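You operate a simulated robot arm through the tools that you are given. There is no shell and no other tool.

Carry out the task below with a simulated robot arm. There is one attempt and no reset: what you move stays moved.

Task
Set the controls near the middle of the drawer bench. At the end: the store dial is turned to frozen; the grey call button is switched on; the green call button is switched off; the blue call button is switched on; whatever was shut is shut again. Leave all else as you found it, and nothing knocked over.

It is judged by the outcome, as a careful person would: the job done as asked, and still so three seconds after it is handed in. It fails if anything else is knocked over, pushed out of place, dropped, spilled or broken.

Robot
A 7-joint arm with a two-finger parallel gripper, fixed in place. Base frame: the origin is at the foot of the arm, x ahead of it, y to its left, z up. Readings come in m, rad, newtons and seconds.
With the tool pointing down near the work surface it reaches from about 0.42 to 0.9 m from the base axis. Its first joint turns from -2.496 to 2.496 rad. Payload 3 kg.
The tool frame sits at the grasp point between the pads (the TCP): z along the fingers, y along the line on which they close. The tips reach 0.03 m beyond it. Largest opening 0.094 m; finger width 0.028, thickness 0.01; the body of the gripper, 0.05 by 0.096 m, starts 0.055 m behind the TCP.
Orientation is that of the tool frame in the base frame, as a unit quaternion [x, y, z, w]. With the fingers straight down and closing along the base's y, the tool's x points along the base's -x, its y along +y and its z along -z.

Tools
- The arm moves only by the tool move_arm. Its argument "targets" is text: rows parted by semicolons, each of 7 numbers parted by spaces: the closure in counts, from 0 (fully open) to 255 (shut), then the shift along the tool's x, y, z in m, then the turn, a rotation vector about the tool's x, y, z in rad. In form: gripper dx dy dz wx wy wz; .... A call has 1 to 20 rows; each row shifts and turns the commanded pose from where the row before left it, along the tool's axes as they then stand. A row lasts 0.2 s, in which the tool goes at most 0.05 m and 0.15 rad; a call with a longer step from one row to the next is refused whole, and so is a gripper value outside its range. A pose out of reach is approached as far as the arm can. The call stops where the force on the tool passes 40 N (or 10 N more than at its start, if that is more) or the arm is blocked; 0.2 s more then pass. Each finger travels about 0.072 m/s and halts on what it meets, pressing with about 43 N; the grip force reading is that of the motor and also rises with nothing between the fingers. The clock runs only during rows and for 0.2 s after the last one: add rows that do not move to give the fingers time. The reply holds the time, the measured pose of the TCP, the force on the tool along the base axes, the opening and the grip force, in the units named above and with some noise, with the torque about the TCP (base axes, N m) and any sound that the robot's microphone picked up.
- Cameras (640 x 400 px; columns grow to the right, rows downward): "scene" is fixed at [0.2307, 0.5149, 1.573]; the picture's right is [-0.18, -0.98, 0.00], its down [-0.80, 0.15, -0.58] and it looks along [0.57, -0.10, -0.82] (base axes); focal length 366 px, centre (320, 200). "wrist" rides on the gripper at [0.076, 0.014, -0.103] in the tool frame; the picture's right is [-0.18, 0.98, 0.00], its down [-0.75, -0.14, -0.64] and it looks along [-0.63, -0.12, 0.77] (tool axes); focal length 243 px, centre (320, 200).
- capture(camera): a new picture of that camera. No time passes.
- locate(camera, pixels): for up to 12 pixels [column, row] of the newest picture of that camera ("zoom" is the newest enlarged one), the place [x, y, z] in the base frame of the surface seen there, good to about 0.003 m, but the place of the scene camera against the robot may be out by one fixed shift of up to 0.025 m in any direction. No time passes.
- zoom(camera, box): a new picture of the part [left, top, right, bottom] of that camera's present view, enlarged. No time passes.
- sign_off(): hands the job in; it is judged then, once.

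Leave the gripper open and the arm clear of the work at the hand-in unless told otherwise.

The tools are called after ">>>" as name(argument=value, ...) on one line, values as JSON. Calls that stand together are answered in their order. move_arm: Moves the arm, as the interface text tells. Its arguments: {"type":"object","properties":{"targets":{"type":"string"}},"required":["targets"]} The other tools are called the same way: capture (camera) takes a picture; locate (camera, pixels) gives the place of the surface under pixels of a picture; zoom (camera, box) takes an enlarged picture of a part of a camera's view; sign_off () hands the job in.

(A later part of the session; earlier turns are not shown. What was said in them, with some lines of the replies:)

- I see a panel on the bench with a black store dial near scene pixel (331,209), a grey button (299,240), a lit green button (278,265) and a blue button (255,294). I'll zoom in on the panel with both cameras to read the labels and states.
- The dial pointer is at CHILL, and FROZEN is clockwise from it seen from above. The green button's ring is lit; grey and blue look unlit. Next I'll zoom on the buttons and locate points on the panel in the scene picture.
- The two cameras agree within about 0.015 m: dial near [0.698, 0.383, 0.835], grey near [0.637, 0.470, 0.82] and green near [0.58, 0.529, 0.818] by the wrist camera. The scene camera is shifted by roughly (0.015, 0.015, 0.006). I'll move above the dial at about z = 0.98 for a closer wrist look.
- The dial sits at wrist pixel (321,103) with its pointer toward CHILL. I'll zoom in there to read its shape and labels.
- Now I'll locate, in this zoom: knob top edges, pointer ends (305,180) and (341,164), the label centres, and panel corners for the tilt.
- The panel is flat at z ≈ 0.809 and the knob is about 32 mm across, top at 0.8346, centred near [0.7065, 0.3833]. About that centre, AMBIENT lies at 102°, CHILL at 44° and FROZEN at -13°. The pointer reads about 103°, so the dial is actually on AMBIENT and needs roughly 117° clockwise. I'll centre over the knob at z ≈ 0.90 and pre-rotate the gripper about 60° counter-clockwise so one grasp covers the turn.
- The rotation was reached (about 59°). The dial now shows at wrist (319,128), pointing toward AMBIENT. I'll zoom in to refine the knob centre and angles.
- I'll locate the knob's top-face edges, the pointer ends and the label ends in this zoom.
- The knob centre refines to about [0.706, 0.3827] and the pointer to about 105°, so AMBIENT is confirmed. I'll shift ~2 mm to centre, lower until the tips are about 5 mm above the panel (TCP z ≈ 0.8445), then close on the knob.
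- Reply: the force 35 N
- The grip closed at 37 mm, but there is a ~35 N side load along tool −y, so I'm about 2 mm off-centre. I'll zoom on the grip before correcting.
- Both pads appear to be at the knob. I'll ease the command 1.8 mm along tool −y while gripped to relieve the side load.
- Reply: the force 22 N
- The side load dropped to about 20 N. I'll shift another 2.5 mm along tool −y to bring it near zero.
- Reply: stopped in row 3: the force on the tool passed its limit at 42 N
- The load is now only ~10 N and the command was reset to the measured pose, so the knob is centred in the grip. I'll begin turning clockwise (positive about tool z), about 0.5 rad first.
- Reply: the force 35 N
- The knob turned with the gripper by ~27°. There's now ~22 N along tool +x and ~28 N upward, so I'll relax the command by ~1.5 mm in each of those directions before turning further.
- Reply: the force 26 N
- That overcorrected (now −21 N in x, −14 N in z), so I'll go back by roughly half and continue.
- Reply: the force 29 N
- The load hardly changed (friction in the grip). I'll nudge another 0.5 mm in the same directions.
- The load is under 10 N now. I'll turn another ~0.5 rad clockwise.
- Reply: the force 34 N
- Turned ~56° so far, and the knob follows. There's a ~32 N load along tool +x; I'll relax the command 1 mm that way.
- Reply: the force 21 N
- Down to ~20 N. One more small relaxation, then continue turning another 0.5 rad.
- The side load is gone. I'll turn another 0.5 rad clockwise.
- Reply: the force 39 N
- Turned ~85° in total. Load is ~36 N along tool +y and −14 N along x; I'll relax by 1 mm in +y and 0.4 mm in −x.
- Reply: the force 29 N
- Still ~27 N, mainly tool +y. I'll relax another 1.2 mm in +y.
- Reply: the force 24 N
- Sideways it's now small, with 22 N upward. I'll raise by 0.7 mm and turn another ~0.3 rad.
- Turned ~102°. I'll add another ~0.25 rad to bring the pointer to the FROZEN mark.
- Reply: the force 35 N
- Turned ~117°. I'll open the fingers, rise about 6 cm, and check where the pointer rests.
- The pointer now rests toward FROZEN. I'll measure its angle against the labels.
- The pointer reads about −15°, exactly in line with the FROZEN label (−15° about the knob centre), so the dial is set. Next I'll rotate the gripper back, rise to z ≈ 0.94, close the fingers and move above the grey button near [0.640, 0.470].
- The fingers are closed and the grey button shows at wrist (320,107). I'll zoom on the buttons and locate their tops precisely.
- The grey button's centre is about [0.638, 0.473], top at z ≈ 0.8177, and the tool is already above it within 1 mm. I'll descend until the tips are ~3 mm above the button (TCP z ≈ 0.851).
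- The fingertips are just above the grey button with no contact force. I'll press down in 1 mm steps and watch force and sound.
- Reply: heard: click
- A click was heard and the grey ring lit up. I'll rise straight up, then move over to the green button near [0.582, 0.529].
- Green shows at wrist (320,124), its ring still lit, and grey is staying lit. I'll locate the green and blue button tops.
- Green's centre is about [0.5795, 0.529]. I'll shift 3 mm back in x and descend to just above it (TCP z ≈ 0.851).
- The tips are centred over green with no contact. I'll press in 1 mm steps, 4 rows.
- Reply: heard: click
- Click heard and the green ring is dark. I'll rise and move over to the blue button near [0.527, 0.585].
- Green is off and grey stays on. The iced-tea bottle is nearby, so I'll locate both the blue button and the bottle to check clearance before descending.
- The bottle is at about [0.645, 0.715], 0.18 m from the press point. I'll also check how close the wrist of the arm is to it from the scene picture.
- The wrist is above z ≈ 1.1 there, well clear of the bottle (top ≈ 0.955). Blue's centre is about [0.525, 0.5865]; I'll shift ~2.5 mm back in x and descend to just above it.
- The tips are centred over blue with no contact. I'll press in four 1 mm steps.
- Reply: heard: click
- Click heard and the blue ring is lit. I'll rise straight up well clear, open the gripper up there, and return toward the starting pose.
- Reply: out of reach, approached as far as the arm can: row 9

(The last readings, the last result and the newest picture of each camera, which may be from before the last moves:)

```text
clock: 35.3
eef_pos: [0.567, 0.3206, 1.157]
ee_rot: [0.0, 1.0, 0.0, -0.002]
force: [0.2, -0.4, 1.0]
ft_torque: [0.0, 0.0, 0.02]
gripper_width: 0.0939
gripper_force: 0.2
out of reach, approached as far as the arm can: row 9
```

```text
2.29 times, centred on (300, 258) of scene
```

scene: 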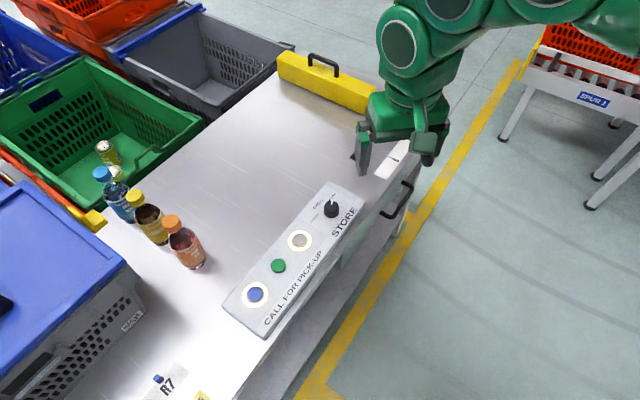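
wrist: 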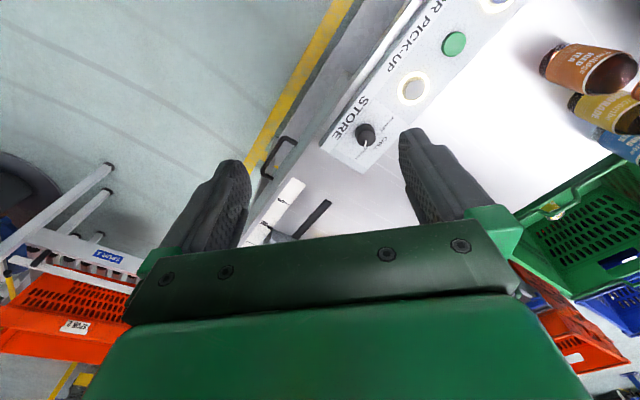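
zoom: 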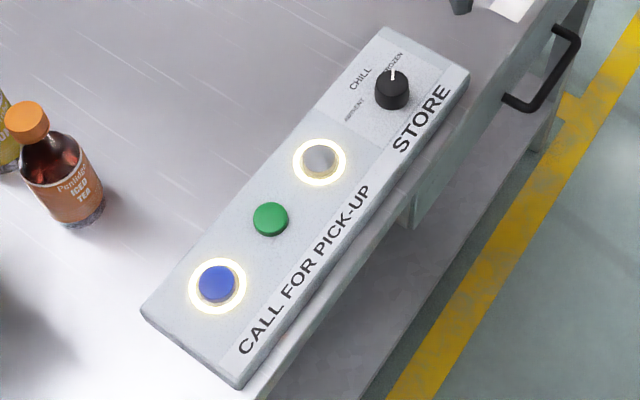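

Grey and blue are lit, green is dark, and nothing else appears moved. I'll take one last close look at the dial pointer before handing in.

>>> zoom(camera="scene", box=[295, 175, 375, 235])

>>> zoom(camera="wrist", box=[310, 90, 430, 180])

```text
6.67 times, centred on (335, 205) of scene
```

zoom: 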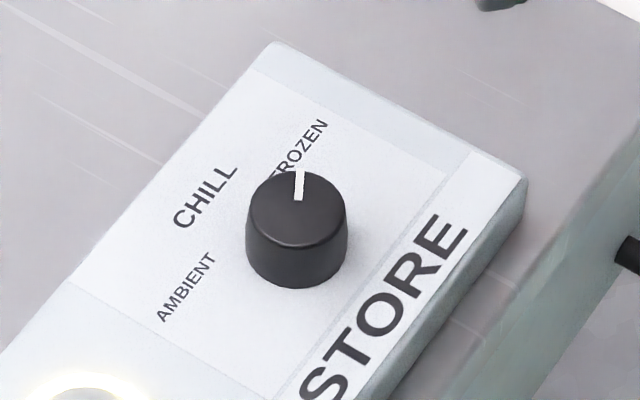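

```text
4.44 times, centred on (370, 135) of wrist
```

zoom: 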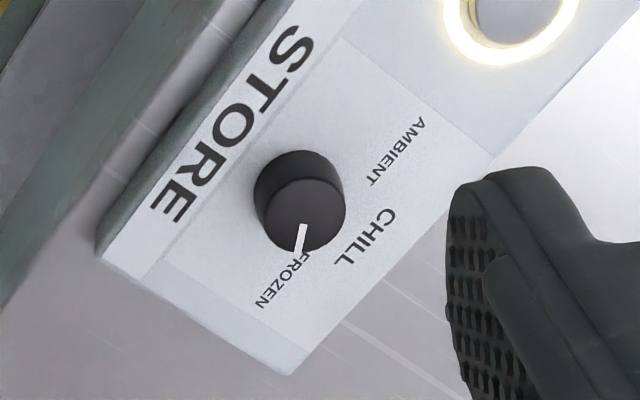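

The pointer lines up with FROZEN, grey and blue are lit, green is dark, and the bottles and drawer are unchanged. The gripper is open and clear of the work, so I'm handing in the job.

>>> sign_off()

```text
The job is handed in.
```

The job is done and handed in; I haven't seen the verdict. The last camera check before hand-in showed:

- **Store dial:** the pointer lines up with FROZEN. It started on AMBIENT, so it took a turn of about 117° clockwise.
- **Grey call button:** on, with its ring lit.
- **Green call button:** off, with its ring dark.
- **Blue call button:** on, with its ring lit.

Each button clicked once when pressed. While turning the dial, one move stopped itself when the force on the tool reached 42 N, just over the limit. I re-centred the grip and finished the turn, and the pictures show no damage.

I didn't open anything, so there was nothing to shut again. The bottles and the drawer look as they were at the start. The gripper is open and the arm is well clear of the bench.
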